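You operate a simulated robot arm through the tools that you are given. There is no shell and no other tool.

The job below is to be done with a simulated robot arm. You get a single attempt, and the scene is never put back.

## Task
Wind the slack strip back onto the small coil.
Fine: before winding, sliding guide drawn open, core lever on HELD and brake switch on RUN; slide the guide shut again after. Where these are worked on the way, their far stop is far enough and under half their travel is too little: sliding guide.

It is judged by the outcome, as a careful person would: the job done as asked, and still so three seconds after it is handed in. It fails if anything else is knocked over, pushed out of place, dropped, spilled or broken.

## Robot
A 6-joint arm with a four-finger gripper, fixed in place. Base frame: the origin is at the foot of the arm, x ahead of it, y to its left, z up. Lengths are in m, angles in rad, forces in N, time in s.
With the tool pointing down near the work surface it reaches from about 0.24 to 0.94 m from the base axis. Its first joint turns from -2.897 to 2.897 rad. Payload 3.67 kg.
Tool frame: the origin (TCP) lies between the finger pads and is the grasp point; the fingertips stand 0.028 m ahead of it; z points along the fingers, y is the line along which they close. The gripper opens to 0.112 m. The gripper's body begins 0.073 m behind the TCP.
Orientation is that of the tool frame in the base frame, as a unit quaternion [w, x, y, z]. With the fingers straight down and closing along the base's y, the tool's x points along the base's -x, its y along +y and its z along -z.

## Interface
- The arm moves only by the tool send_rows. Its argument "rows" is text: rows parted by semicolons, each of 7 numbers parted by spaces: the shift along the tool's x, y, z in m, then the turn, a rotation vector about the tool's x, y, z in rad, then the gripper command, from -1 (shut) to 1 (fully open), values between in proportion. In form: tx ty tz wx wy wz grip; .... A call has 1 to 20 rows; each row is the pose to reach, as a shift and turn from the pose commanded when the call began, along the tool's axes at that moment. A row lasts 0.2 s, in which the tool goes at most 0.05 m and 0.15 rad; a call with a longer step from one row to the next is refused whole, and so is a gripper value outside its range. Where a pose cannot be reached the arm comes as near as it can. A force on the tool above 50 N (or 10 N above the force at the start of the call, whichever is more), or a blocked arm, ends the call early, and 0.2 s more pass. Each finger halts on what it meets, pressing with about 38 N; the grip force reading is that of the motor and also rises with nothing between the fingers. The clock runs only during rows and for 0.2 s after the last one: add rows that repeat a pose to give the fingers time. The reply holds the time, the measured pose of the TCP, the force on the tool along the base axes, the opening and the grip force, in the units named above and with some noise, with the torque about the TCP (base axes, N m) and any sound that the robot's microphone picked up.
- Cameras (640 x 400 px; columns grow to the right, rows downward): "scene" is fixed at [0.049, 0.499, 1.4488]; the picture's right is [-0.20, -0.98, 0.00], its down [-0.68, 0.14, -0.72] and it looks along [0.71, -0.15, -0.69] (base axes); focal length 259 px, centre (320, 200). "wrist" rides on the gripper at [0.06, -0.018, -0.104] in the tool frame; the picture's right is [0.29, 0.96, 0.00], its down [-0.80, 0.24, -0.55] and it looks along [-0.53, 0.16, 0.83] (tool axes); focal length 234 px, centre (320, 200). There is no depth. A picture from a camera that has moved, and an enlarged one, comes with that camera's place and axes in the base frame and with its lens.
- grab_frame(camera): a new picture of that camera. It takes no simulated time.
- enlarge(camera, box): a new picture of the part [left, top, right, bottom] of that camera's present view, enlarged. It takes no simulated time.
- close_job(): hands the job in; it is judged then, once.

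Places have to be worked out from the pictures, the camera data and where the tool is seen. Open the gripper and draw the arm clear of the work before you hand the job in, unless the task says otherwise.

The tools are called as name(argument=value, ...) on one line, values as JSON. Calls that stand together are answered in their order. send_rows: Moves the arm, as the interface text tells. Its arguments: {"type":"object","properties":{"rows":{"type":"string"}},"required":["rows"]} The other tools are called the same way: grab_frame (camera) takes a picture; enlarge (camera, box) takes an enlarged picture of a part of a camera's view; close_job () hands the job in.

At the start:

```text
time: 0.0
tcp_pos: [0.4837, 0.1879, 1.2159]
tool_rot: [0.0, 0.0, 1.0, 0.0]
force: [0.1, 0.2, -0.2]
moment: [0.0, 0.02, -0.02]
width: 0.1119
gripper_force: 0.1
```

scene: 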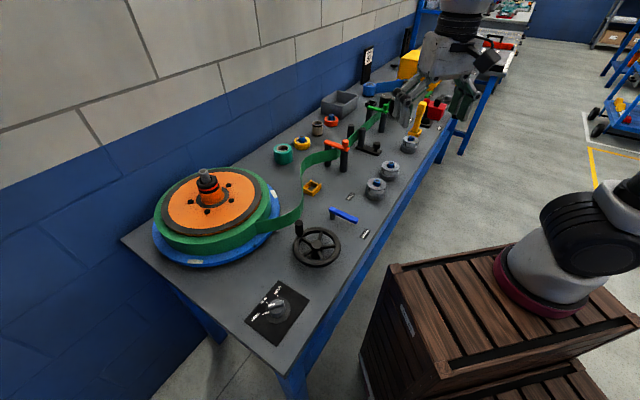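
wrist: 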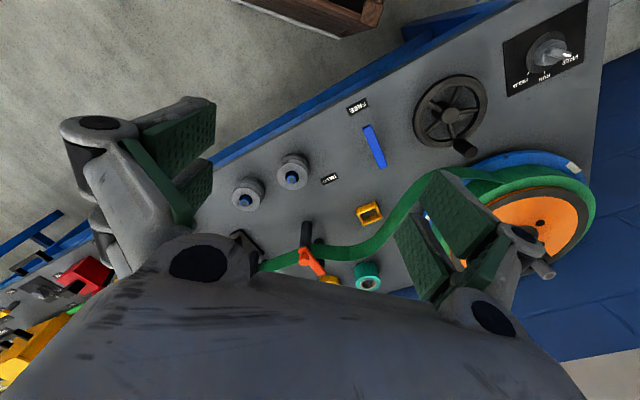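

I'll begin by looking closely at the work: the coils, the guide, lever, brake switch and crank.

enlarge(camera="scene", box=[230, 230, 390, 350])

enlarge(camera="scene", box=[260, 80, 480, 230])

enlarge(camera="scene", box=[130, 140, 350, 280])

enlarge(camera="wrist", box=[320, 0, 600, 180])

enlarge(camera="wrist", box=[200, 120, 440, 300])

```text
3.33 times, centred on (310, 290) of scene
camera zoom: at [0.049, 0.499, 1.4488], right [-0.2, -0.98, 0.0], down [-0.68, 0.14, -0.72], along [0.71, -0.15, -0.69], focal length 865 px, centre (353, -100)
```

zoom: 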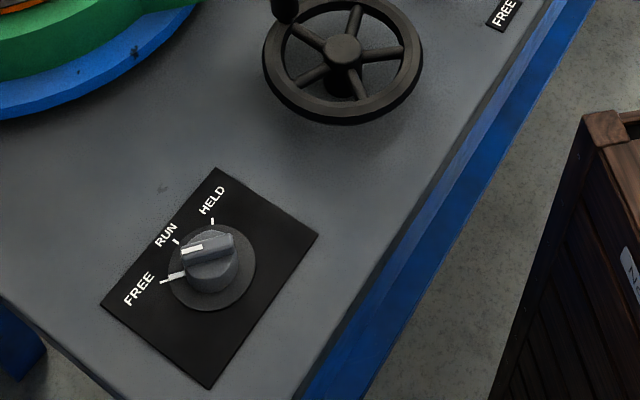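

```text
2.67 times, centred on (370, 155) of scene
camera zoom: at [0.049, 0.499, 1.4488], right [-0.2, -0.98, 0.0], down [-0.68, 0.14, -0.72], along [0.71, -0.15, -0.69], focal length 692 px, centre (187, 320)
```

zoom: 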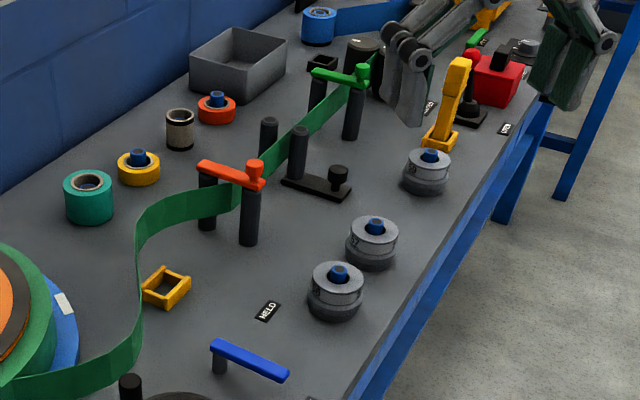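

```text
2.86 times, centred on (240, 210) of scene
camera zoom: at [0.049, 0.499, 1.4488], right [-0.2, -0.98, 0.0], down [-0.68, 0.14, -0.72], along [0.71, -0.15, -0.69], focal length 741 px, centre (549, 171)
```

zoom: 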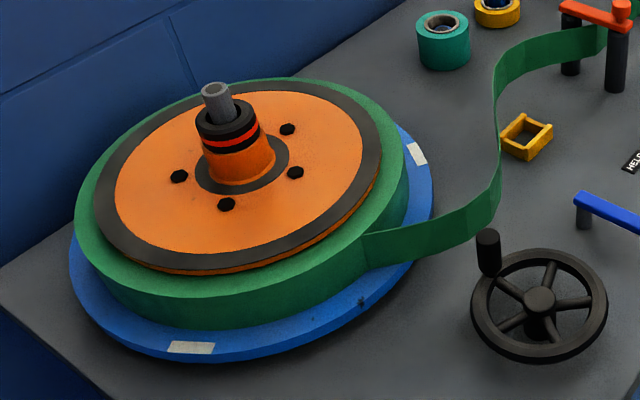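

```text
2.22 times, centred on (460, 90) of wrist
camera zoom: at [0.4259, 0.1701, 1.3207], right [-0.29, 0.96, 0.0], down [0.8, 0.24, 0.55], along [0.53, 0.16, -0.83], focal length 520 px, centre (9, 444)
```

zoom: 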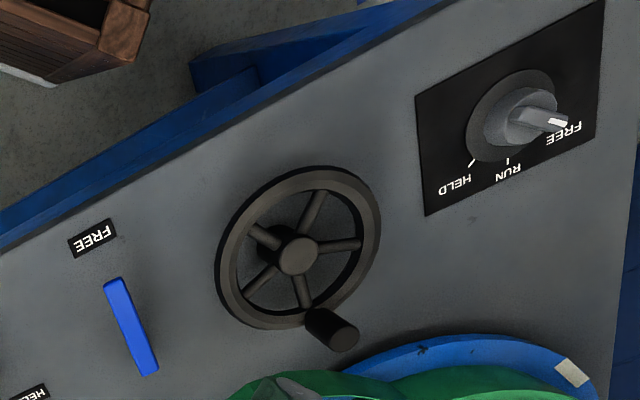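

```text
2.22 times, centred on (320, 210) of wrist
camera zoom: at [0.4259, 0.1701, 1.3207], right [-0.29, 0.96, 0.0], down [0.8, 0.24, 0.55], along [0.53, 0.16, -0.83], focal length 520 px, centre (320, 178)
```

zoom: 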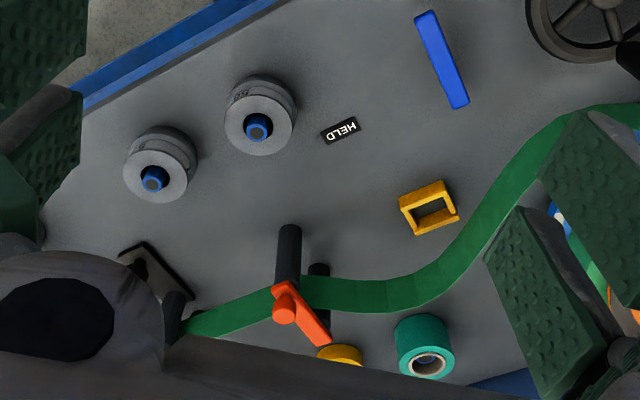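

The knob reads FREE and the blue lever seems to lie near FREE. The far end is hidden by the gripper, so I move the arm a bit to look along the strip with the wrist camera.

send_rows(rows="-0.02 -0.04 0 0 0 0 1; -0.04 -0.08 0 0 0 0 1; -0.06 -0.12 0 0 0 0 1; -0.08 -0.16 0 0 0 0 1; -0.1 -0.2 0 0 0 0 1; -0.1 -0.24 0 0 0 0 1; -0.1 -0.28 0 0 0 0 1; -0.1 -0.28 0 0 0 0 1")

grab_frame(camera="scene")

grab_frame(camera="wrist")

```text
time: 1.8
tcp_pos: [0.5874, -0.0952, 1.2155]
tool_rot: [0.0, 0.0, 1.0, -0.001]
force: [-0.9, -0.1, 0.4]
moment: [-0.05, 0.02, 0.0]
width: 0.1118
gripper_force: 0.0
```

```text
taken
```

scene: 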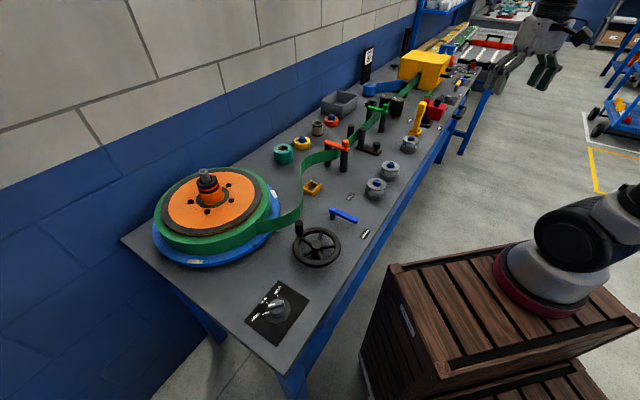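

```text
taken
camera wrist: at [0.5271, -0.1122, 1.3202], right [-0.29, 0.96, 0.0], down [0.8, 0.24, 0.55], along [0.53, 0.16, -0.83], focal length 234 px, centre (320, 200)
```

wrist: 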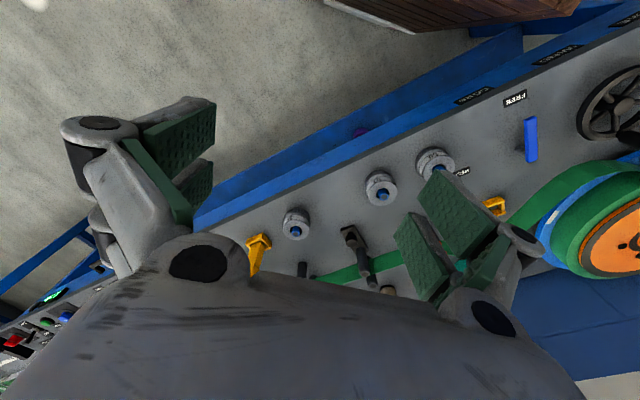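

More labels are on the table edge now visible; I zoom in on them and on the far end.

enlarge(camera="scene", box=[340, 40, 520, 160])

enlarge(camera="wrist", box=[400, 30, 640, 220])

enlarge(camera="wrist", box=[230, 150, 430, 300])

enlarge(camera="wrist", box=[0, 250, 120, 380])

enlarge(camera="scene", box=[280, 120, 430, 240])

```text
3.33 times, centred on (430, 100) of scene
camera zoom: at [0.049, 0.499, 1.4488], right [-0.2, -0.98, 0.0], down [-0.68, 0.14, -0.72], along [0.71, -0.15, -0.69], focal length 865 px, centre (-47, 533)
```

zoom: 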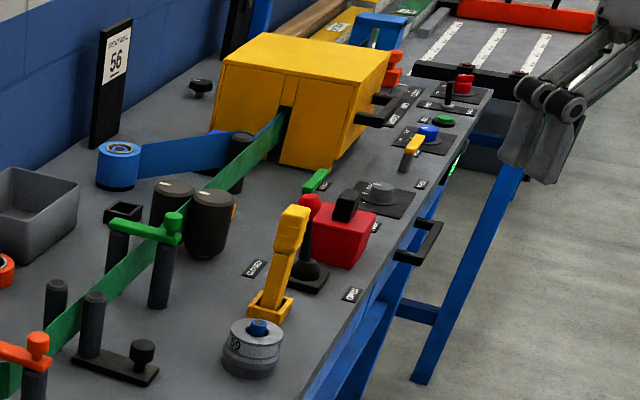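

```text
2.11 times, centred on (520, 125) of wrist
camera zoom: at [0.5271, -0.1122, 1.3202], right [-0.29, 0.96, 0.0], down [0.8, 0.24, 0.55], along [0.53, 0.16, -0.83], focal length 493 px, centre (-101, 358)
```

zoom: 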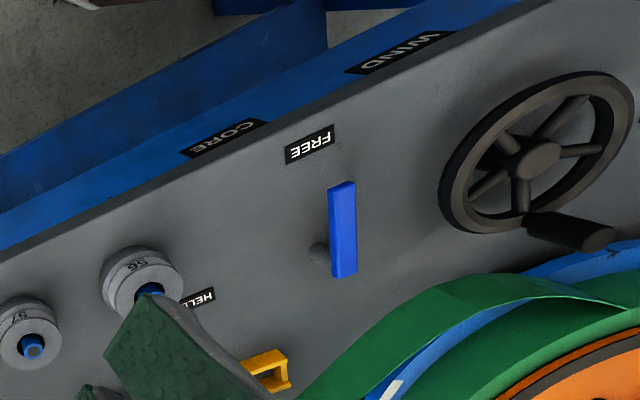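

```text
2.67 times, centred on (330, 225) of wrist
camera zoom: at [0.5271, -0.1122, 1.3202], right [-0.29, 0.96, 0.0], down [0.8, 0.24, 0.55], along [0.53, 0.16, -0.83], focal length 624 px, centre (293, 133)
```

zoom: 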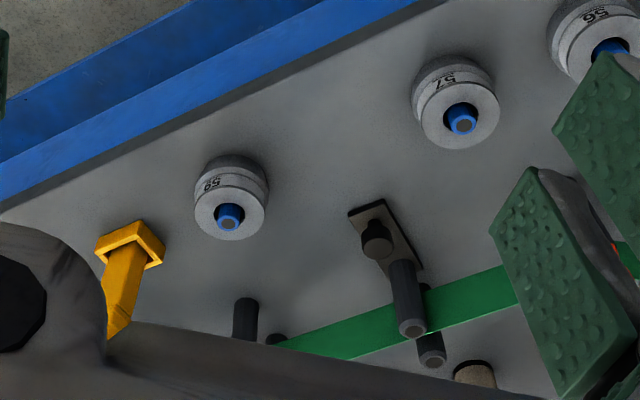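

```text
3.08 times, centred on (60, 315) of wrist
camera zoom: at [0.5271, -0.1122, 1.3202], right [-0.29, 0.96, 0.0], down [0.8, 0.24, 0.55], along [0.53, 0.16, -0.83], focal length 720 px, centre (1120, -154)
```

zoom: 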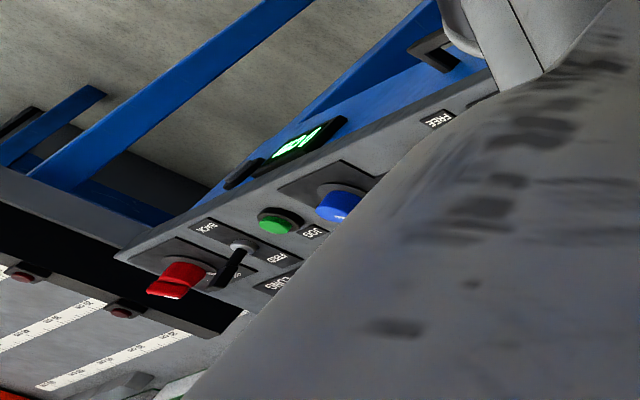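

```text
3.33 times, centred on (355, 180) of scene
camera zoom: at [0.049, 0.499, 1.4488], right [-0.2, -0.98, 0.0], down [-0.68, 0.14, -0.72], along [0.71, -0.15, -0.69], focal length 865 px, centre (203, 267)
```

zoom: 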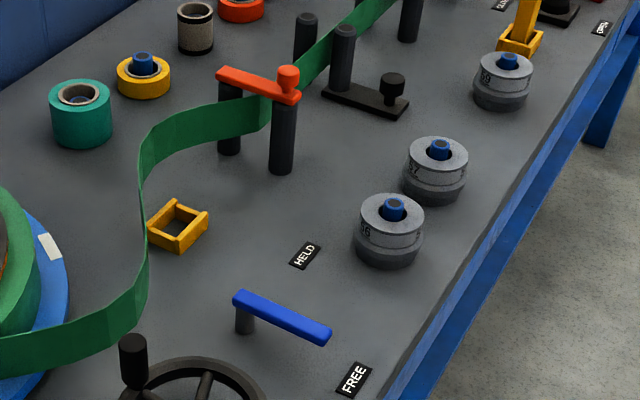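

The decoiler end has a WIND handwheel, the CORE lever (blue, now pointing to FREE), the brake knob (FREE) and the slide with the black knob at about (0.90, 0.08, 0.88). I turn the tool so its fingers close across the table and move over the slide knob at height to look.

send_rows(rows="-0.03 0.02 0.01 0 0 0.1 0.5; -0.06 0.04 0.02 0 0 0.2 0.3; -0.09 0.06 0.03 0 0 0.3 0.07; -0.12 0.08 0.04 0 0 0.4 0.07; -0.15 0.1 0.05 0 0 0.5 0.07; -0.18 0.12 0.06 0 0 0.6 0.07; -0.21 0.14 0.07 0 0 0.7 0.07; -0.24 0.16 0.08 0 0 0.785 0.07; -0.27 0.178 0.09 0 0 0.785 0.07; -0.28 0.178 0.1 0 0 0.785 0.07; -0.28 0.178 0.1 0 0 0.785 0.07")

grab_frame(camera="wrist")

grab_frame(camera="scene")

```text
time: 4.2
tcp_pos: [0.866, 0.0848, 1.1161]
tool_rot: [0.0, 0.382, 0.924, 0.0]
force: [-0.1, 0.0, -0.2]
moment: [0.02, -0.01, 0.0]
width: 0.0601
gripper_force: 0.0
```

```text
taken
camera wrist: at [0.8119, 0.1148, 1.2206], right [0.47, 0.88, 0.0], down [0.73, -0.39, 0.55], along [0.49, -0.26, -0.83], focal length 234 px, centre (320, 200)
```

wrist: 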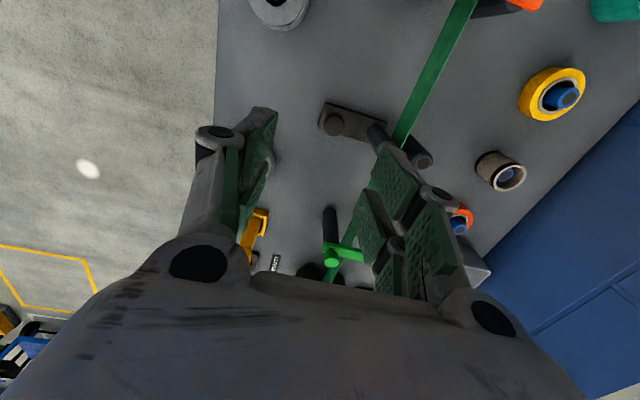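

```text
taken
```

scene: 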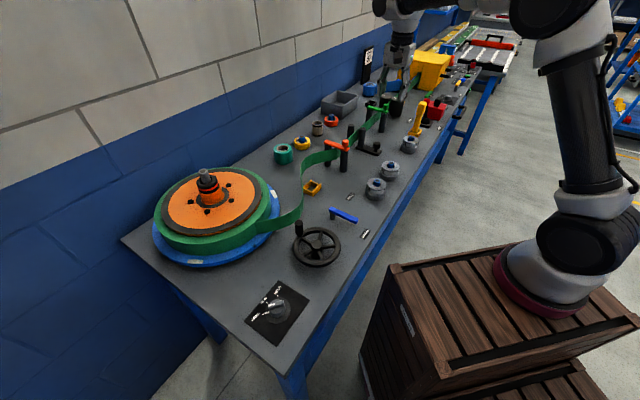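

The knob shows at (334,122) in the wrist view, giving about (0.903, 0.088). I zoom to get details of the slide plate and posts.

enlarge(camera="wrist", box=[290, 70, 470, 190])

enlarge(camera="scene", box=[310, 90, 430, 170])

```text
3.33 times, centred on (380, 130) of wrist
camera zoom: at [0.8119, 0.1148, 1.2206], right [0.47, 0.88, 0.0], down [0.73, -0.39, 0.55], along [0.49, -0.26, -0.83], focal length 781 px, centre (120, 433)
```

zoom: 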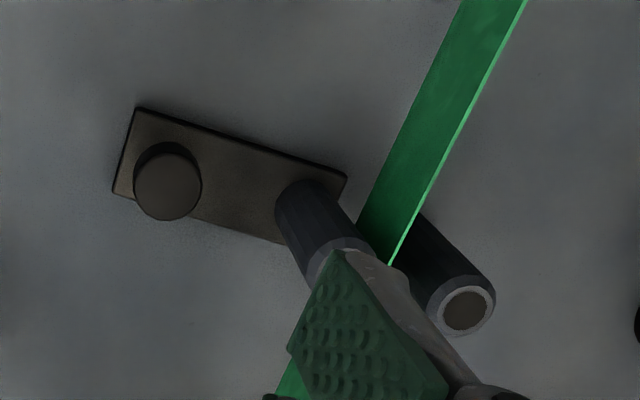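

```text
5.00 times, centred on (370, 130) of scene
camera zoom: at [0.049, 0.499, 1.4488], right [-0.2, -0.98, 0.0], down [-0.68, 0.14, -0.72], along [0.71, -0.15, -0.69], focal length 1297 px, centre (70, 550)
```

zoom: 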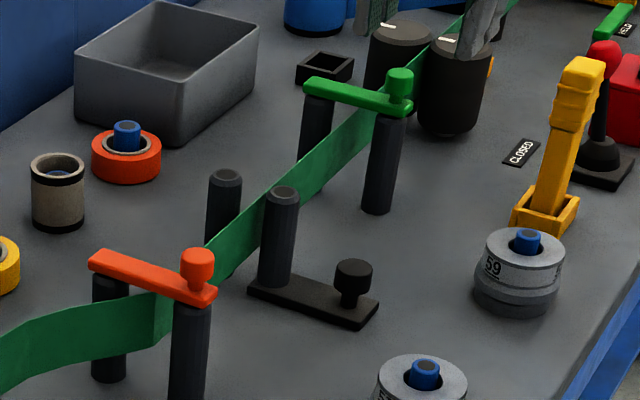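

I estimate the knob head at (0.904, 0.086), top 0.884, about 27 mm wide. I move over it and down to 0.96, then check.

send_rows(rows="-0.013 0.0138 0 0 0 0 0.07; -0.0262 0.0275 0 0 0 0 0.07; -0.0262 0.0275 0.04 0 0 0 0.07; -0.0262 0.0275 0.08 0 0 0 0.07; -0.0262 0.0275 0.12 0 0 0 0.07; -0.0262 0.0275 0.155 0 0 0 0.07; -0.0262 0.0275 0.155 0 0 0 0.07")

grab_frame(camera="wrist")

enlarge(camera="scene", box=[310, 90, 430, 170])

```text
time: 5.8
tcp_pos: [0.9061, 0.0848, 0.9614]
tool_rot: [0.0, 0.383, 0.924, 0.0]
force: [-0.5, 0.6, 0.0]
moment: [0.02, 0.01, 0.01]
width: 0.0602
gripper_force: 0.0
```

```text
taken
camera wrist: at [0.8515, 0.1148, 1.0659], right [0.47, 0.88, 0.0], down [0.73, -0.39, 0.55], along [0.49, -0.26, -0.83], focal length 234 px, centre (320, 200)
```

wrist: 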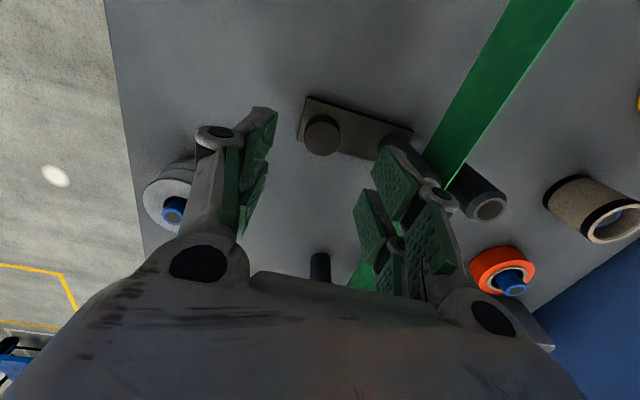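

```text
5.00 times, centred on (370, 130) of scene
camera zoom: at [0.049, 0.499, 1.4488], right [-0.2, -0.98, 0.0], down [-0.68, 0.14, -0.72], along [0.71, -0.15, -0.69], focal length 1297 px, centre (70, 550)
```

zoom: 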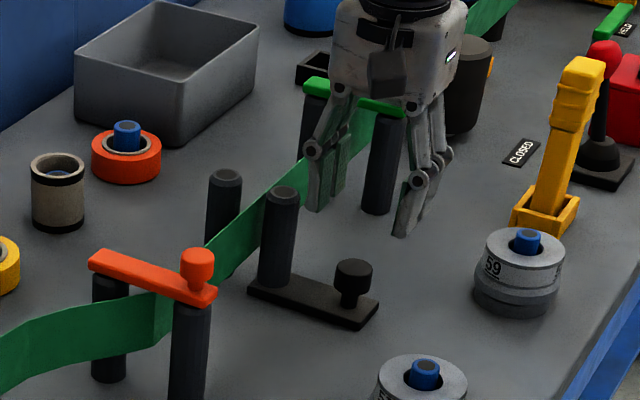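

The knob lines up under the gripper (a few mm toward tool +x). I descend to TCP z≈0.887 and close on the knob.

send_rows(rows="0.004 0.001 0.03 0 0 0 0.07; 0.004 0.001 0.055 0 0 0 0.07; 0.004 0.001 0.074 0 0 0 0.07; 0.004 0.001 0.074 0 0 0 0.07; 0.004 0.001 0.074 0 0 0 -1; 0.004 0.001 0.074 0 0 0 -1; 0.004 0.001 0.074 0 0 0 -1")

grab_frame(camera="wrist")

enlarge(camera="scene", box=[310, 90, 430, 170])

```text
time: 7.4
tcp_pos: [0.9023, 0.0897, 0.8848]
tool_rot: [0.0, 0.383, 0.924, 0.0]
force: [0.9, 1.4, -4.2]
moment: [-0.05, -0.25, 0.03]
width: 0.0289
gripper_force: 45.1
```

```text
taken
camera wrist: at [0.8477, 0.12, 0.9899], right [0.47, 0.88, 0.0], down [0.73, -0.39, 0.55], along [0.49, -0.26, -0.83], focal length 234 px, centre (320, 200)
```

wrist: 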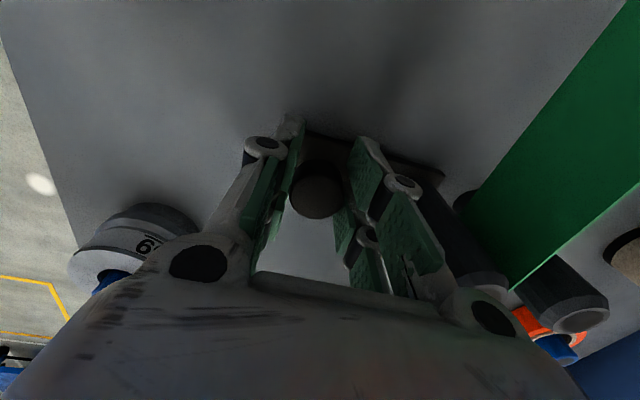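

```text
5.00 times, centred on (370, 130) of scene
camera zoom: at [0.049, 0.499, 1.4488], right [-0.2, -0.98, 0.0], down [-0.68, 0.14, -0.72], along [0.71, -0.15, -0.69], focal length 1297 px, centre (70, 550)
```

zoom: 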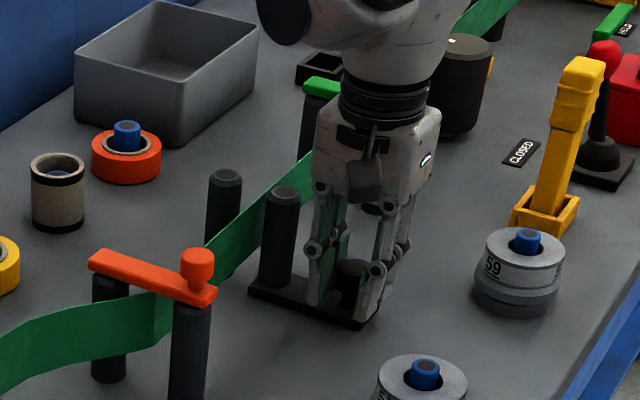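

The knob is held (width 29 mm). I draw it outward along tool −y slowly until it stops.

send_rows(rows="0.004 -0.006 0.074 0 0 0 -1; 0.004 -0.012 0.074 0 0 0 -1; 0.004 -0.018 0.074 0 0 0 -1; 0.004 -0.024 0.074 0 0 0 -1; 0.004 -0.03 0.074 0 0 0 -1")

```text
refused: row 1 steps farther than a row can; nothing moved
```

The shifts start anew from the present pose; I resend with zero offsets.

send_rows(rows="0 -0.006 0 0 0 0 -1; 0 -0.012 0 0 0 0 -1; 0 -0.018 0 0 0 0 -1; 0 -0.024 0 0 0 0 -1; 0 -0.03 0 0 0 0 -1")

enlarge(camera="scene", box=[310, 90, 430, 170])

```text
time: 8.4
tcp_pos: [0.8904, 0.0789, 0.8855]
tool_rot: [0.004, 0.382, 0.924, 0.005]
force: [18.5, 8.5, -22.8]
moment: [-0.09, -0.64, 0.03]
width: 0.0289
gripper_force: 45.1
stopped in row 4: the force on the tool passed its limit at 57 N (the readings are from after the stop); the commanded pose is now the measured one
```

```text
5.00 times, centred on (370, 130) of scene
camera zoom: at [0.049, 0.499, 1.4488], right [-0.2, -0.98, 0.0], down [-0.68, 0.14, -0.72], along [0.71, -0.15, -0.69], focal length 1297 px, centre (70, 550)
```

zoom: 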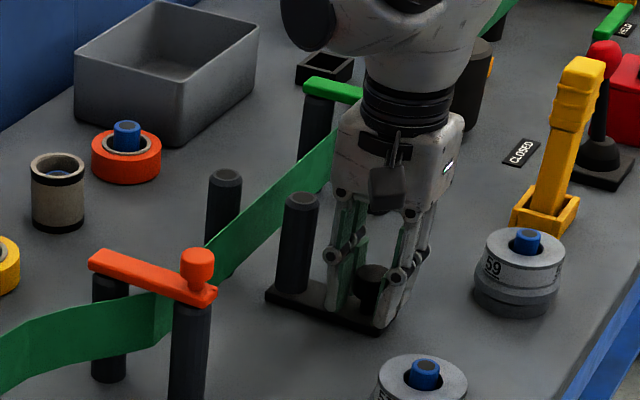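

The slide moved about 17 mm and then force rose. I relax, then pull again gently to see whether this is the far stop.

send_rows(rows="0 0 0 0 0 0 -1; 0 0 0 0 0 0 -1")

send_rows(rows="0 -0.003 0 0 0 0 -1; 0 -0.005 0 0 0 0 -1; 0 -0.007 0 0 0 0 -1; 0 -0.009 0 0 0 0 -1")

grab_frame(camera="wrist")

```text
time: 9.0
tcp_pos: [0.8901, 0.0782, 0.8864]
tool_rot: [0.004, 0.381, 0.925, 0.004]
force: [29.0, 13.2, -29.8]
moment: [-0.12, -0.59, 0.12]
width: 0.0289
gripper_force: 44.7
```

```text
time: 9.4
tcp_pos: [0.8895, 0.0783, 0.8864]
tool_rot: [0.006, 0.381, 0.924, 0.008]
force: [18.4, 10.4, -22.3]
moment: [-0.16, -0.72, 0.04]
width: 0.029
gripper_force: 45.1
stopped in row 1: the force on the tool passed its limit at 56 N (the readings are from after the stop); the commanded pose is now the measured one
```

```text
taken
camera wrist: at [0.8338, 0.1076, 0.9899], right [0.47, 0.88, 0.01], down [0.73, -0.4, 0.56], along [0.5, -0.25, -0.83], focal length 234 px, centre (320, 200)
```

wrist: 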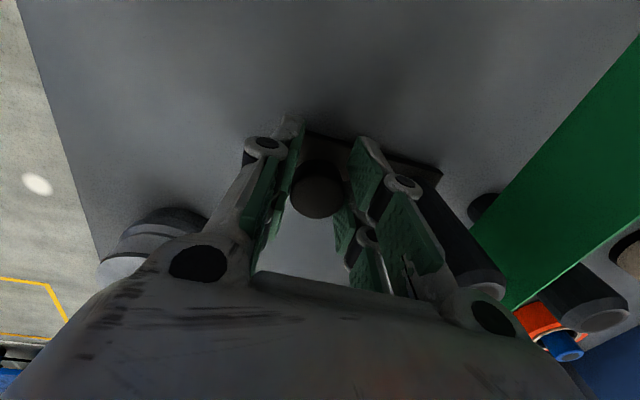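

The pull meets a firm resistance at about 17 mm. I let go to remove strain and look at where the slide rests.

send_rows(rows="0 0 0 0 0 0 -0.6; 0 0 0 0 0 0 -0.2; 0 0 0 0 0 0 0.07; 0 0 0 0 0 0 0.07")

grab_frame(camera="wrist")

enlarge(camera="scene", box=[310, 90, 430, 170])

```text
time: 10.4
tcp_pos: [0.8879, 0.0768, 0.8891]
tool_rot: [0.005, 0.381, 0.925, 0.006]
force: [-0.5, 0.5, 0.6]
moment: [0.0, 0.0, -0.02]
width: 0.0601
gripper_force: 0.0
```

```text
taken
camera wrist: at [0.8322, 0.1066, 0.9919], right [0.47, 0.88, 0.01], down [0.73, -0.4, 0.56], along [0.5, -0.25, -0.83], focal length 234 px, centre (320, 200)
```

wrist: 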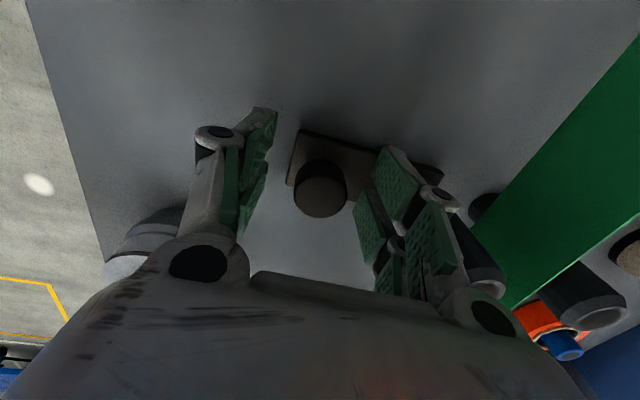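

```text
5.00 times, centred on (370, 130) of scene
camera zoom: at [0.049, 0.499, 1.4488], right [-0.2, -0.98, 0.0], down [-0.68, 0.14, -0.72], along [0.71, -0.15, -0.69], focal length 1297 px, centre (70, 550)
```

zoom: 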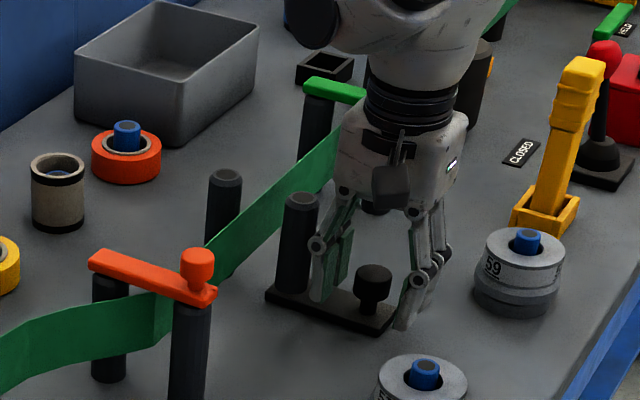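

It rests where I left it. I regrip without strain and pull once more to confirm whether it's really the end of travel.

send_rows(rows="0 0 0.002 0 0 0 -0.3; 0 0 0.002 0 0 0 -1; 0 0 0.002 0 0 0 -1; 0 -0.003 0.002 0 0 0 -1; 0 -0.006 0.002 0 0 0 -1; 0 -0.009 0.002 0 0 0 -1; 0 -0.012 0.002 0 0 0 -1; 0 -0.015 0.002 0 0 0 -1")

enlarge(camera="scene", box=[310, 90, 430, 170])

```text
time: 11.4
tcp_pos: [0.8897, 0.079, 0.8859]
tool_rot: [0.01, 0.38, 0.925, 0.011]
force: [15.1, 13.1, -12.2]
moment: [0.3, -0.07, 0.11]
width: 0.0287
gripper_force: 45.2
stopped in row 5: the force on the tool passed its limit at 54 N (the readings are from after the stop); the commanded pose is now the measured one
```

```text
5.00 times, centred on (370, 130) of scene
camera zoom: at [0.049, 0.499, 1.4488], right [-0.2, -0.98, 0.0], down [-0.68, 0.14, -0.72], along [0.71, -0.15, -0.69], focal length 1297 px, centre (70, 550)
```

zoom: 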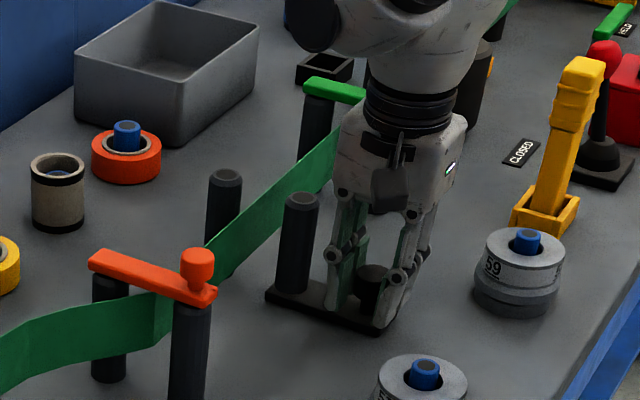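

The slide doesn't go any further under over 50 N, so it's at its open stop (the near post stands clear of the strip). I release, rise straight up and level the tool.

send_rows(rows="0 0 0 0 0 0 -0.5; 0 0 0 0 0 0 0.07; 0 0 0 0 0 0 0.07; 0 0 -0.02 0 0 0 0.07; 0 0 -0.05 0.01 0.003 0.002 0.07; 0 0 -0.09 0.02 0.007 0.004 0.07; 0 0 -0.13 0.028 0.01 0.006 0.07; 0 0 -0.17 0.028 0.01 0.006 0.07; 0 0 -0.17 0.028 0.01 0.006 0.07")

enlarge(camera="scene", box=[310, 90, 430, 170])

grab_frame(camera="wrist")

```text
time: 13.4
tcp_pos: [0.8838, 0.073, 1.0565]
tool_rot: [-0.002, 0.384, 0.923, -0.001]
force: [-0.3, -1.3, 0.3]
moment: [0.02, -0.01, 0.0]
width: 0.06
gripper_force: 0.1
```

```text
5.00 times, centred on (370, 130) of scene
camera zoom: at [0.049, 0.499, 1.4488], right [-0.2, -0.98, 0.0], down [-0.68, 0.14, -0.72], along [0.71, -0.15, -0.69], focal length 1297 px, centre (70, 550)
```

zoom: 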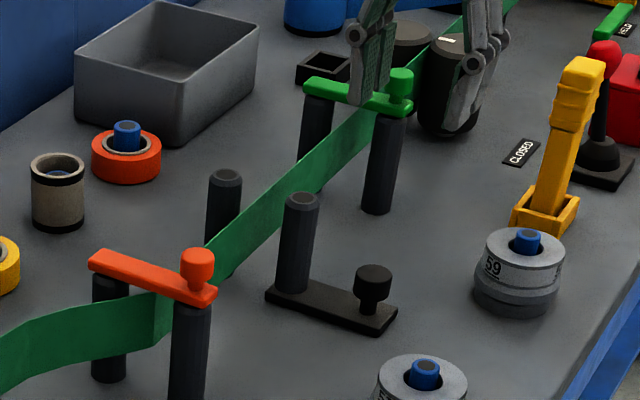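

```text
taken
camera wrist: at [0.8294, 0.1038, 1.1622], right [0.47, 0.88, 0.0], down [0.73, -0.39, 0.55], along [0.49, -0.26, -0.83], focal length 234 px, centre (320, 200)
```

wrist: 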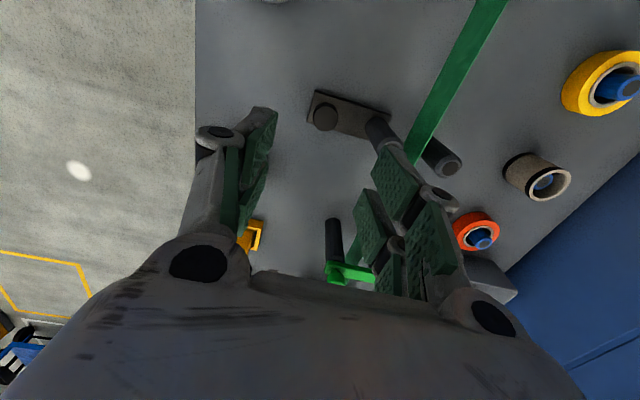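

The guide is clearly open with the post off the strip. Next I fly at height to a spot beside the blue lever (upstream side, fingers closed) and look.

send_rows(rows="0.03 -0.005 -0.02 0 0 0 -0.5; 0.075 -0.013 -0.04 0 0 0 -1; 0.12 -0.021 -0.04 0 0 0 -1; 0.165 -0.029 -0.04 0 0 0 -1; 0.21 -0.037 -0.04 0 0 0 -1; 0.255 -0.045 -0.04 0 0 0 -1; 0.3 -0.053 -0.04 0 0 0 -1; 0.345 -0.061 -0.04 0 0 0 -1; 0.39 -0.069 -0.03 0 0 0 -1; 0.42 -0.074 0 0 0 0 -1; 0.443 -0.078 0.03 0 0 0 -1; 0.443 -0.078 0.03 0 0 0 -1")

grab_frame(camera="wrist")

grab_frame(camera="scene")

```text
time: 16.0
tcp_pos: [0.5152, 0.3324, 1.0279]
tool_rot: [0.0, 0.384, 0.923, 0.0]
force: [0.3, 0.3, 0.0]
moment: [0.0, 0.0, 0.02]
width: 0.0
gripper_force: 35.9
```

```text
taken
camera wrist: at [0.4615, 0.3631, 1.1331], right [0.47, 0.88, 0.0], down [0.73, -0.4, 0.55], along [0.49, -0.26, -0.83], focal length 234 px, centre (320, 200)
```

wrist: 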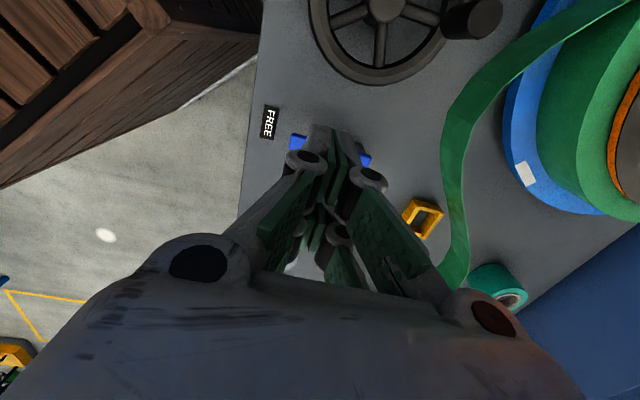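

```text
taken
```

scene: 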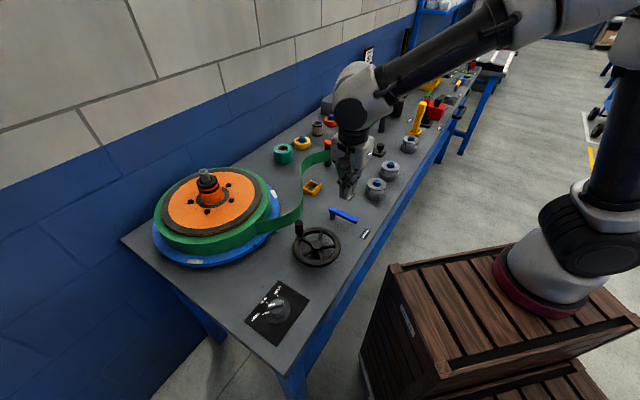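

The lever bar runs from (0.526,0.293) to its pivot near (0.58,0.35), and my closed fingers are beside it on the upstream side. I descend to TCP z=0.888 and check.

send_rows(rows="0 0 0.04 0 0 0 -1; 0 0 0.08 0 0 0 -1; 0 0 0.11 0 0 0 -1; 0 0 0.13 0 0 0 -1; 0 0 0.14 0 0 0 -1; 0 0 0.14 0 0 0 -1")

enlarge(camera="scene", box=[270, 160, 420, 260])

grab_frame(camera="wrist")

```text
time: 17.4
tcp_pos: [0.5154, 0.3338, 0.8881]
tool_rot: [0.0, 0.384, 0.924, 0.0]
force: [-0.6, -0.5, -0.7]
moment: [0.01, -0.01, 0.02]
width: 0.0
gripper_force: 35.9
```

```text
4.00 times, centred on (345, 210) of scene
camera zoom: at [0.049, 0.499, 1.4488], right [-0.2, -0.98, 0.0], down [-0.68, 0.14, -0.72], along [0.71, -0.15, -0.69], focal length 1038 px, centre (220, 160)
```

zoom: 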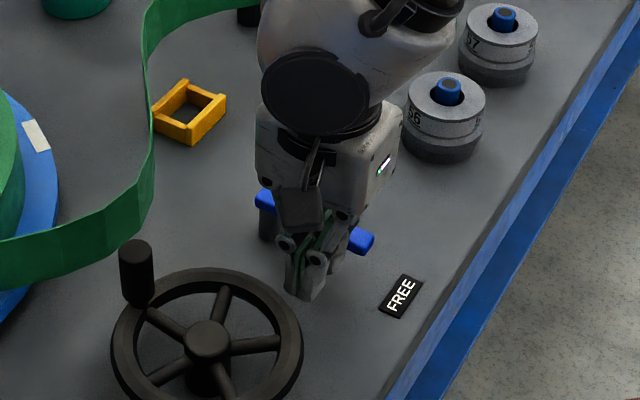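

```text
taken
camera wrist: at [0.462, 0.3642, 0.9935], right [0.47, 0.88, 0.0], down [0.73, -0.39, 0.55], along [0.49, -0.26, -0.83], focal length 234 px, centre (320, 200)
```

wrist: 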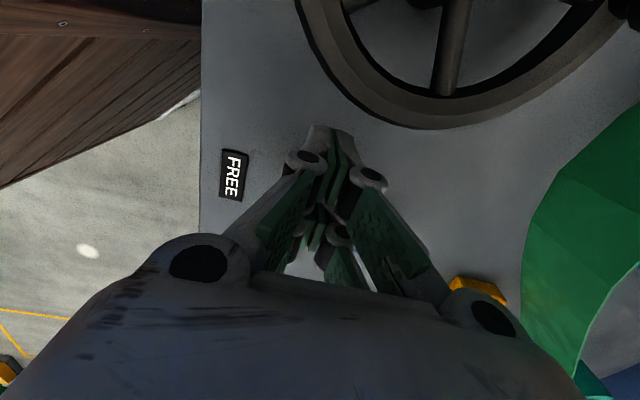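

Fingers stand between wheel and lever as wanted. I push the lever along its arc, first about halfway.

send_rows(rows="-0.008 0 0 0 0 0 -1; -0.0151 -0.0003 0 0 0 0 -1; -0.0225 -0.0017 0 0 0 0 -1; -0.0299 -0.0031 0 0 0 0 -1; -0.0375 -0.0028 0 0 0 0 -1; -0.045 -0.0019 0 0 0 0 -1; -0.052 0.0003 0 0 0 0 -1; -0.0593 0.0031 0 0 0 0 -1")

enlarge(camera="scene", box=[270, 160, 420, 260])

```text
time: 19.2
tcp_pos: [0.5605, 0.2923, 0.8884]
tool_rot: [-0.001, 0.384, 0.923, -0.001]
force: [-0.8, 0.7, -0.5]
moment: [0.01, -0.02, -0.01]
width: 0.0
gripper_force: 36.5
```

```text
4.00 times, centred on (345, 210) of scene
camera zoom: at [0.049, 0.499, 1.4488], right [-0.2, -0.98, 0.0], down [-0.68, 0.14, -0.72], along [0.71, -0.15, -0.69], focal length 1038 px, centre (220, 160)
```

zoom: 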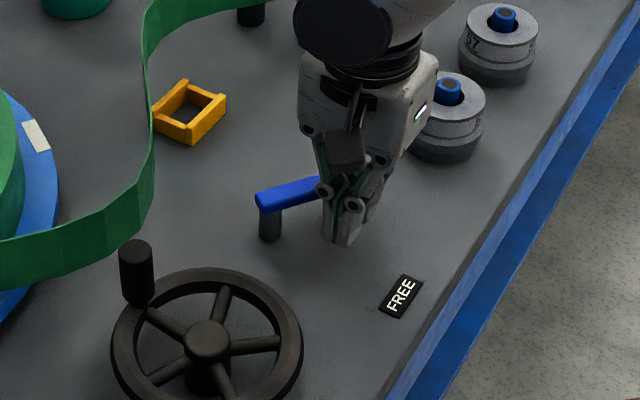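

The lever is swinging freely. I continue the arc to HELD.

send_rows(rows="-0.0063 0.004 0 0 0 0 -1; -0.0124 0.0085 0 0 0 0 -1; -0.0175 0.014 0 0 0 0 -1; -0.0222 0.02 0 0 0 0 -1; -0.0257 0.0266 0 0 0 0 -1; -0.0288 0.0336 0 0 0 0 -1; -0.03 0.037 0 0 0 0 -1; -0.0302 0.0395 0 0 0 0 -1")

enlarge(camera="scene", box=[270, 160, 420, 260])

```text
time: 20.9
tcp_pos: [0.6026, 0.296, 0.8851]
tool_rot: [-0.003, 0.384, 0.923, -0.009]
force: [-15.6, -5.8, 3.6]
moment: [0.05, 0.03, 0.19]
width: 0.0001
gripper_force: 35.6
stopped in row 8: the force on the tool passed its limit at 55 N (the readings are from after the stop); the commanded pose is now the measured one
```

```text
4.00 times, centred on (345, 210) of scene
camera zoom: at [0.049, 0.499, 1.4488], right [-0.2, -0.98, 0.0], down [-0.68, 0.14, -0.72], along [0.71, -0.15, -0.69], focal length 1038 px, centre (220, 160)
```

zoom: 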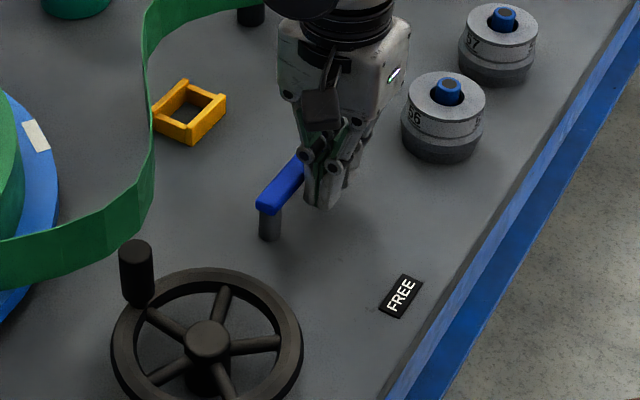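

It reached its stop at HELD. I back off from the lever, rise, and level the tool.

send_rows(rows="0 -0.012 0 0 0 0 -1; 0 -0.025 0 0 0 0 -1; 0 -0.025 -0.04 0.01 0 0 -1; 0 -0.025 -0.08 0.017 -0.001 0 -1; 0 -0.025 -0.12 0.017 -0.001 0 -1; 0.02 -0.025 -0.16 0.017 -0.001 0 -1; 0.06 -0.025 -0.18 0.017 -0.001 0 -1; 0.1 -0.025 -0.18 0.017 -0.001 0 -1; 0.14 -0.025 -0.18 0.017 -0.001 0 -1; 0.14 -0.025 -0.18 0.017 -0.001 0 -1")

enlarge(camera="scene", box=[270, 160, 420, 260])

grab_frame(camera="wrist")

```text
time: 23.1
tcp_pos: [0.4884, 0.3828, 1.0662]
tool_rot: [-0.006, 0.384, 0.923, -0.014]
force: [-1.0, 0.7, -0.1]
moment: [0.01, -0.02, 0.02]
width: 0.0
gripper_force: 35.4
```

```text
4.00 times, centred on (345, 210) of scene
camera zoom: at [0.049, 0.499, 1.4488], right [-0.2, -0.98, 0.0], down [-0.68, 0.14, -0.72], along [0.71, -0.15, -0.69], focal length 1038 px, centre (220, 160)
```

zoom: 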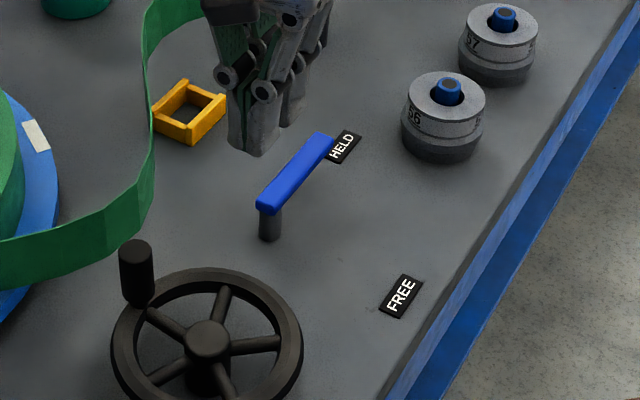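

```text
taken
camera wrist: at [0.4365, 0.4145, 1.172], right [0.47, 0.88, -0.03], down [0.74, -0.38, 0.55], along [0.47, -0.28, -0.84], focal length 234 px, centre (320, 200)
```

wrist: 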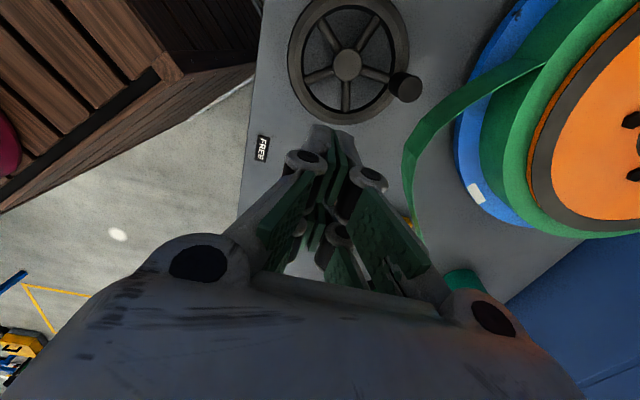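

The core lever now points to HELD. I level the tool and move over the brake knob.

send_rows(rows="0.04 -0.002 -0.01 -0.015 0 -0.001 -1; 0.08 -0.004 -0.02 -0.03 0 -0.003 -1; 0.12 -0.006 -0.02 -0.03 0 -0.003 -0.5; 0.16 -0.008 -0.02 -0.03 0 -0.003 0; 0.2 -0.01 -0.02 -0.03 0 -0.003 0; 0.23 -0.01 -0.02 -0.03 0 -0.003 0; 0.23 -0.01 -0.02 -0.03 0 -0.003 0")

send_rows(rows="0 0 0 0 0 -0.148 0; 0 0 0 0 0 -0.296 0; 0 0 0 0 0 -0.444 0; 0 0 0 0 0 -0.592 0; 0 0 0 0 0 -0.74 0; 0 0 0 0 0 -0.888 0; 0 0 0 0 0 -1.036 0; 0 0 0 0 0 -1.184 0; 0 0 0 0 0 -1.332 0; 0 0 0 0 0 -1.48 0; 0 0 0 0 0 -1.628 0; 0 0 0 0 0 -1.776 0; 0 0 0 0 0 -1.924 0; 0 0 0 0 0 -2.072 0; 0 0 0 0 0 -2.22 0; 0 0 0 0 0 -2.356 0; 0 0 0 0 0 -2.356 0")

grab_frame(camera="wrist")

grab_frame(camera="scene")

```text
time: 24.7
tcp_pos: [0.3226, 0.5374, 1.0835]
tool_rot: [0.0, 0.382, 0.924, -0.001]
force: [-0.2, 0.2, 0.5]
moment: [0.02, -0.03, -0.01]
width: 0.0556
gripper_force: 0.1
```

```text
time: 28.3
tcp_pos: [0.3202, 0.5364, 1.0857]
tool_rot: [-0.001, 0.708, -0.707, 0.0]
force: [-0.8, -0.2, 0.3]
moment: [-0.04, 0.02, 0.03]
width: 0.056
gripper_force: 0.1
```

```text
taken
camera wrist: at [0.3387, 0.4767, 1.1909], right [-0.96, -0.29, 0.0], down [-0.24, 0.8, 0.55], along [-0.16, 0.53, -0.83], focal length 234 px, centre (320, 200)
```

wrist: 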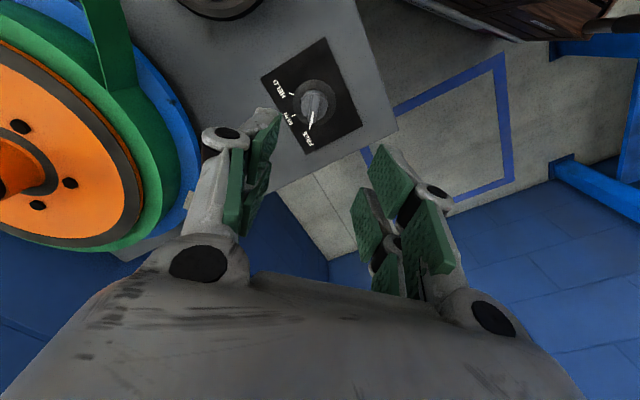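

```text
taken
```

scene: 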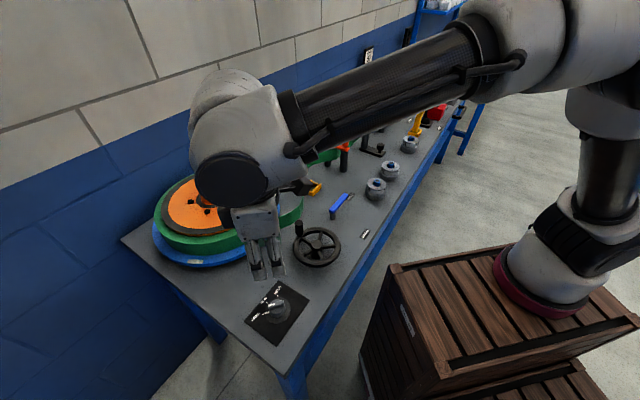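

enlarge(camera="wrist", box=[250, 30, 370, 160])

enlarge(camera="scene", box=[230, 260, 330, 350])

```text
3.08 times, centred on (310, 95) of wrist
camera zoom: at [0.3387, 0.4767, 1.1909], right [-0.96, -0.29, 0.0], down [-0.24, 0.8, 0.55], along [-0.16, 0.53, -0.83], focal length 720 px, centre (351, 523)
```

zoom: 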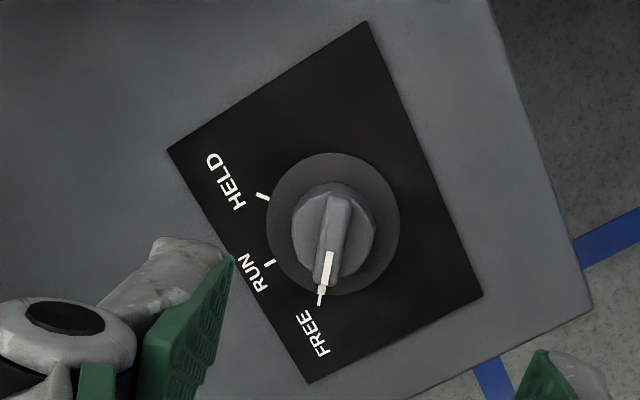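

```text
4.44 times, centred on (280, 305) of scene
camera zoom: at [0.049, 0.499, 1.4488], right [-0.2, -0.98, 0.0], down [-0.68, 0.14, -0.72], along [0.71, -0.15, -0.69], focal length 1153 px, centre (498, -267)
```

zoom: 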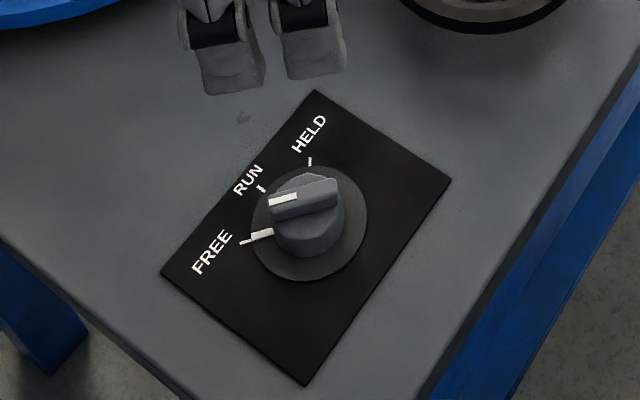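

Knob centre at about (0.327, 0.542), top about 0.885; pointer at 93° (FREE), RUN tick at about 48°, HELD at about 0°. I go down straddling the ridge and close on it.

send_rows(rows="-0.003 -0.0033 0.04 0 0 0 0; -0.0056 -0.0066 0.08 0 0 0 0; -0.0056 -0.0066 0.12 0 0 0 0; -0.0056 -0.0066 0.15 0 0 0 0; -0.0056 -0.0066 0.175 0 0 0 0; -0.0056 -0.0066 0.188 0 0 0 0; -0.0056 -0.0066 0.188 0 0 0 0")

enlarge(camera="scene", box=[230, 260, 330, 350])

grab_frame(camera="wrist")

```text
time: 29.9
tcp_pos: [0.3257, 0.5433, 0.8978]
tool_rot: [0.0, 0.708, -0.707, 0.0]
force: [-1.4, 0.4, -0.2]
moment: [-0.06, 0.01, -0.02]
width: 0.056
gripper_force: 0.1
```

```text
4.44 times, centred on (280, 305) of scene
camera zoom: at [0.049, 0.499, 1.4488], right [-0.2, -0.98, 0.0], down [-0.68, 0.14, -0.72], along [0.71, -0.15, -0.69], focal length 1153 px, centre (498, -267)
```

zoom: 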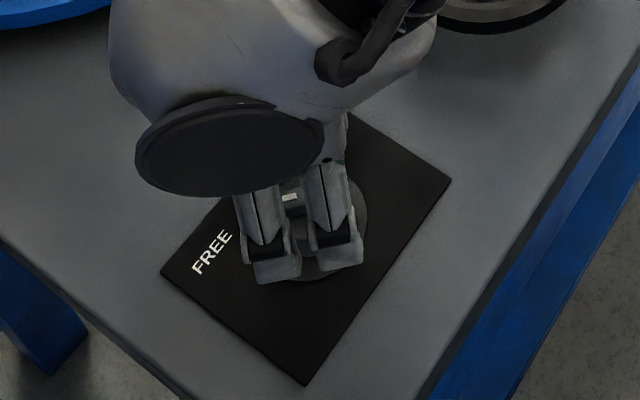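

```text
taken
camera wrist: at [0.3453, 0.4847, 1.0018], right [-0.96, -0.29, 0.0], down [-0.24, 0.8, 0.55], along [-0.16, 0.53, -0.83], focal length 234 px, centre (320, 200)
```

wrist: 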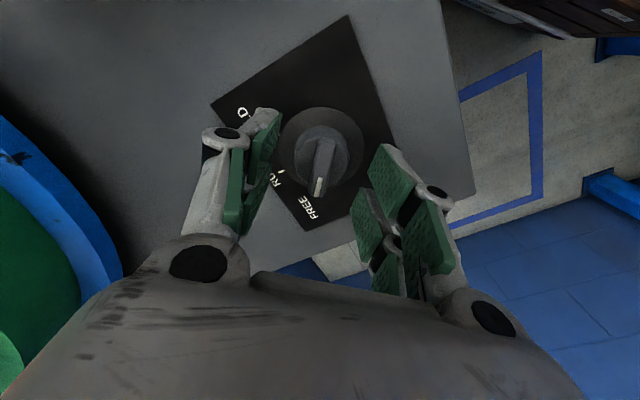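

Aligned; the ridge top is about 0.88. I lower another 6 mm and close.

send_rows(rows="0 0 0.006 0 0 0 0; 0 0 0.006 0 0 0 -0.4; 0 0 0.006 0 0 0 -1; 0 0 0.006 0 0 0 -1; 0 0 0.006 0 0 0 -1")

grab_frame(camera="wrist")

```text
time: 31.1
tcp_pos: [0.3251, 0.5437, 0.8917]
tool_rot: [0.001, 0.708, -0.706, -0.001]
force: [-16.2, 0.4, -7.3]
moment: [0.55, 0.42, 0.08]
width: 0.0111
gripper_force: 44.8
```

```text
taken
camera wrist: at [0.3442, 0.4841, 0.9961], right [-0.96, -0.29, 0.0], down [-0.24, 0.8, 0.55], along [-0.16, 0.53, -0.83], focal length 234 px, centre (320, 200)
```

wrist: 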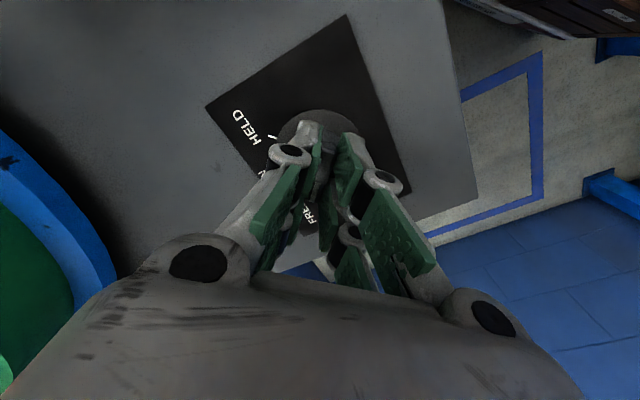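

The ridge is gripped (11 mm). I ease the small sideways strain and turn the knob 45° clockwise (seen from above) to RUN.

send_rows(rows="0.0005 0.001 0 0 0 0.06 -1; 0.001 0.0015 0 0 0 0.16 -1; 0.001 0.0015 0 0 0 0.28 -1; 0.001 0.0015 0 0 0 0.4 -1; 0.001 0.0015 0 0 0 0.52 -1; 0.001 0.0015 0 0 0 0.64 -1; 0.001 0.0015 0 0 0 0.74 -1; 0.001 0.0015 0 0 0 0.79 -1; 0.001 0.0015 0 0 0 0.79 -1")

grab_frame(camera="wrist")

```text
time: 32.6
tcp_pos: [0.3245, 0.5431, 0.8917]
tool_rot: [0.0, -0.441, 0.898, 0.003]
force: [-8.9, 17.1, -12.6]
moment: [0.76, -0.07, 0.02]
width: 0.0111
gripper_force: 44.3
stopped in row 7: the force on the tool passed its limit at 50 N (the readings are from after the stop); the commanded pose is now the measured one
```

```text
taken
camera wrist: at [0.3027, 0.4848, 0.9963], right [-0.93, 0.36, 0.0], down [0.3, 0.77, 0.56], along [0.2, 0.52, -0.83], focal length 234 px, centre (320, 200)
```

wrist: 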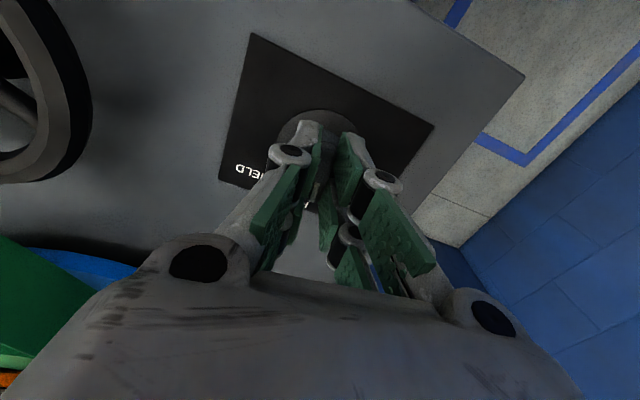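

It turned about 38° before side strain stopped it. I shift 1.5 mm toward the knob's axis and finish the remaining 7°.

send_rows(rows="-0.0005 0.001 0 0 0 0 -1; -0.0007 0.0016 0 0 0 0.03 -1; -0.0007 0.0016 0 0 0 0.07 -1; -0.0007 0.0016 0 0 0 0.11 -1; -0.0007 0.0016 0 0 0 0.135 -1; -0.0007 0.0016 0 0 0 0.135 -1")

```text
time: 34.0
tcp_pos: [0.3241, 0.5439, 0.8915]
tool_rot: [-0.001, -0.378, 0.926, 0.0]
force: [-10.1, 2.0, -24.3]
moment: [0.17, 0.05, 0.03]
width: 0.0108
gripper_force: 45.0
```

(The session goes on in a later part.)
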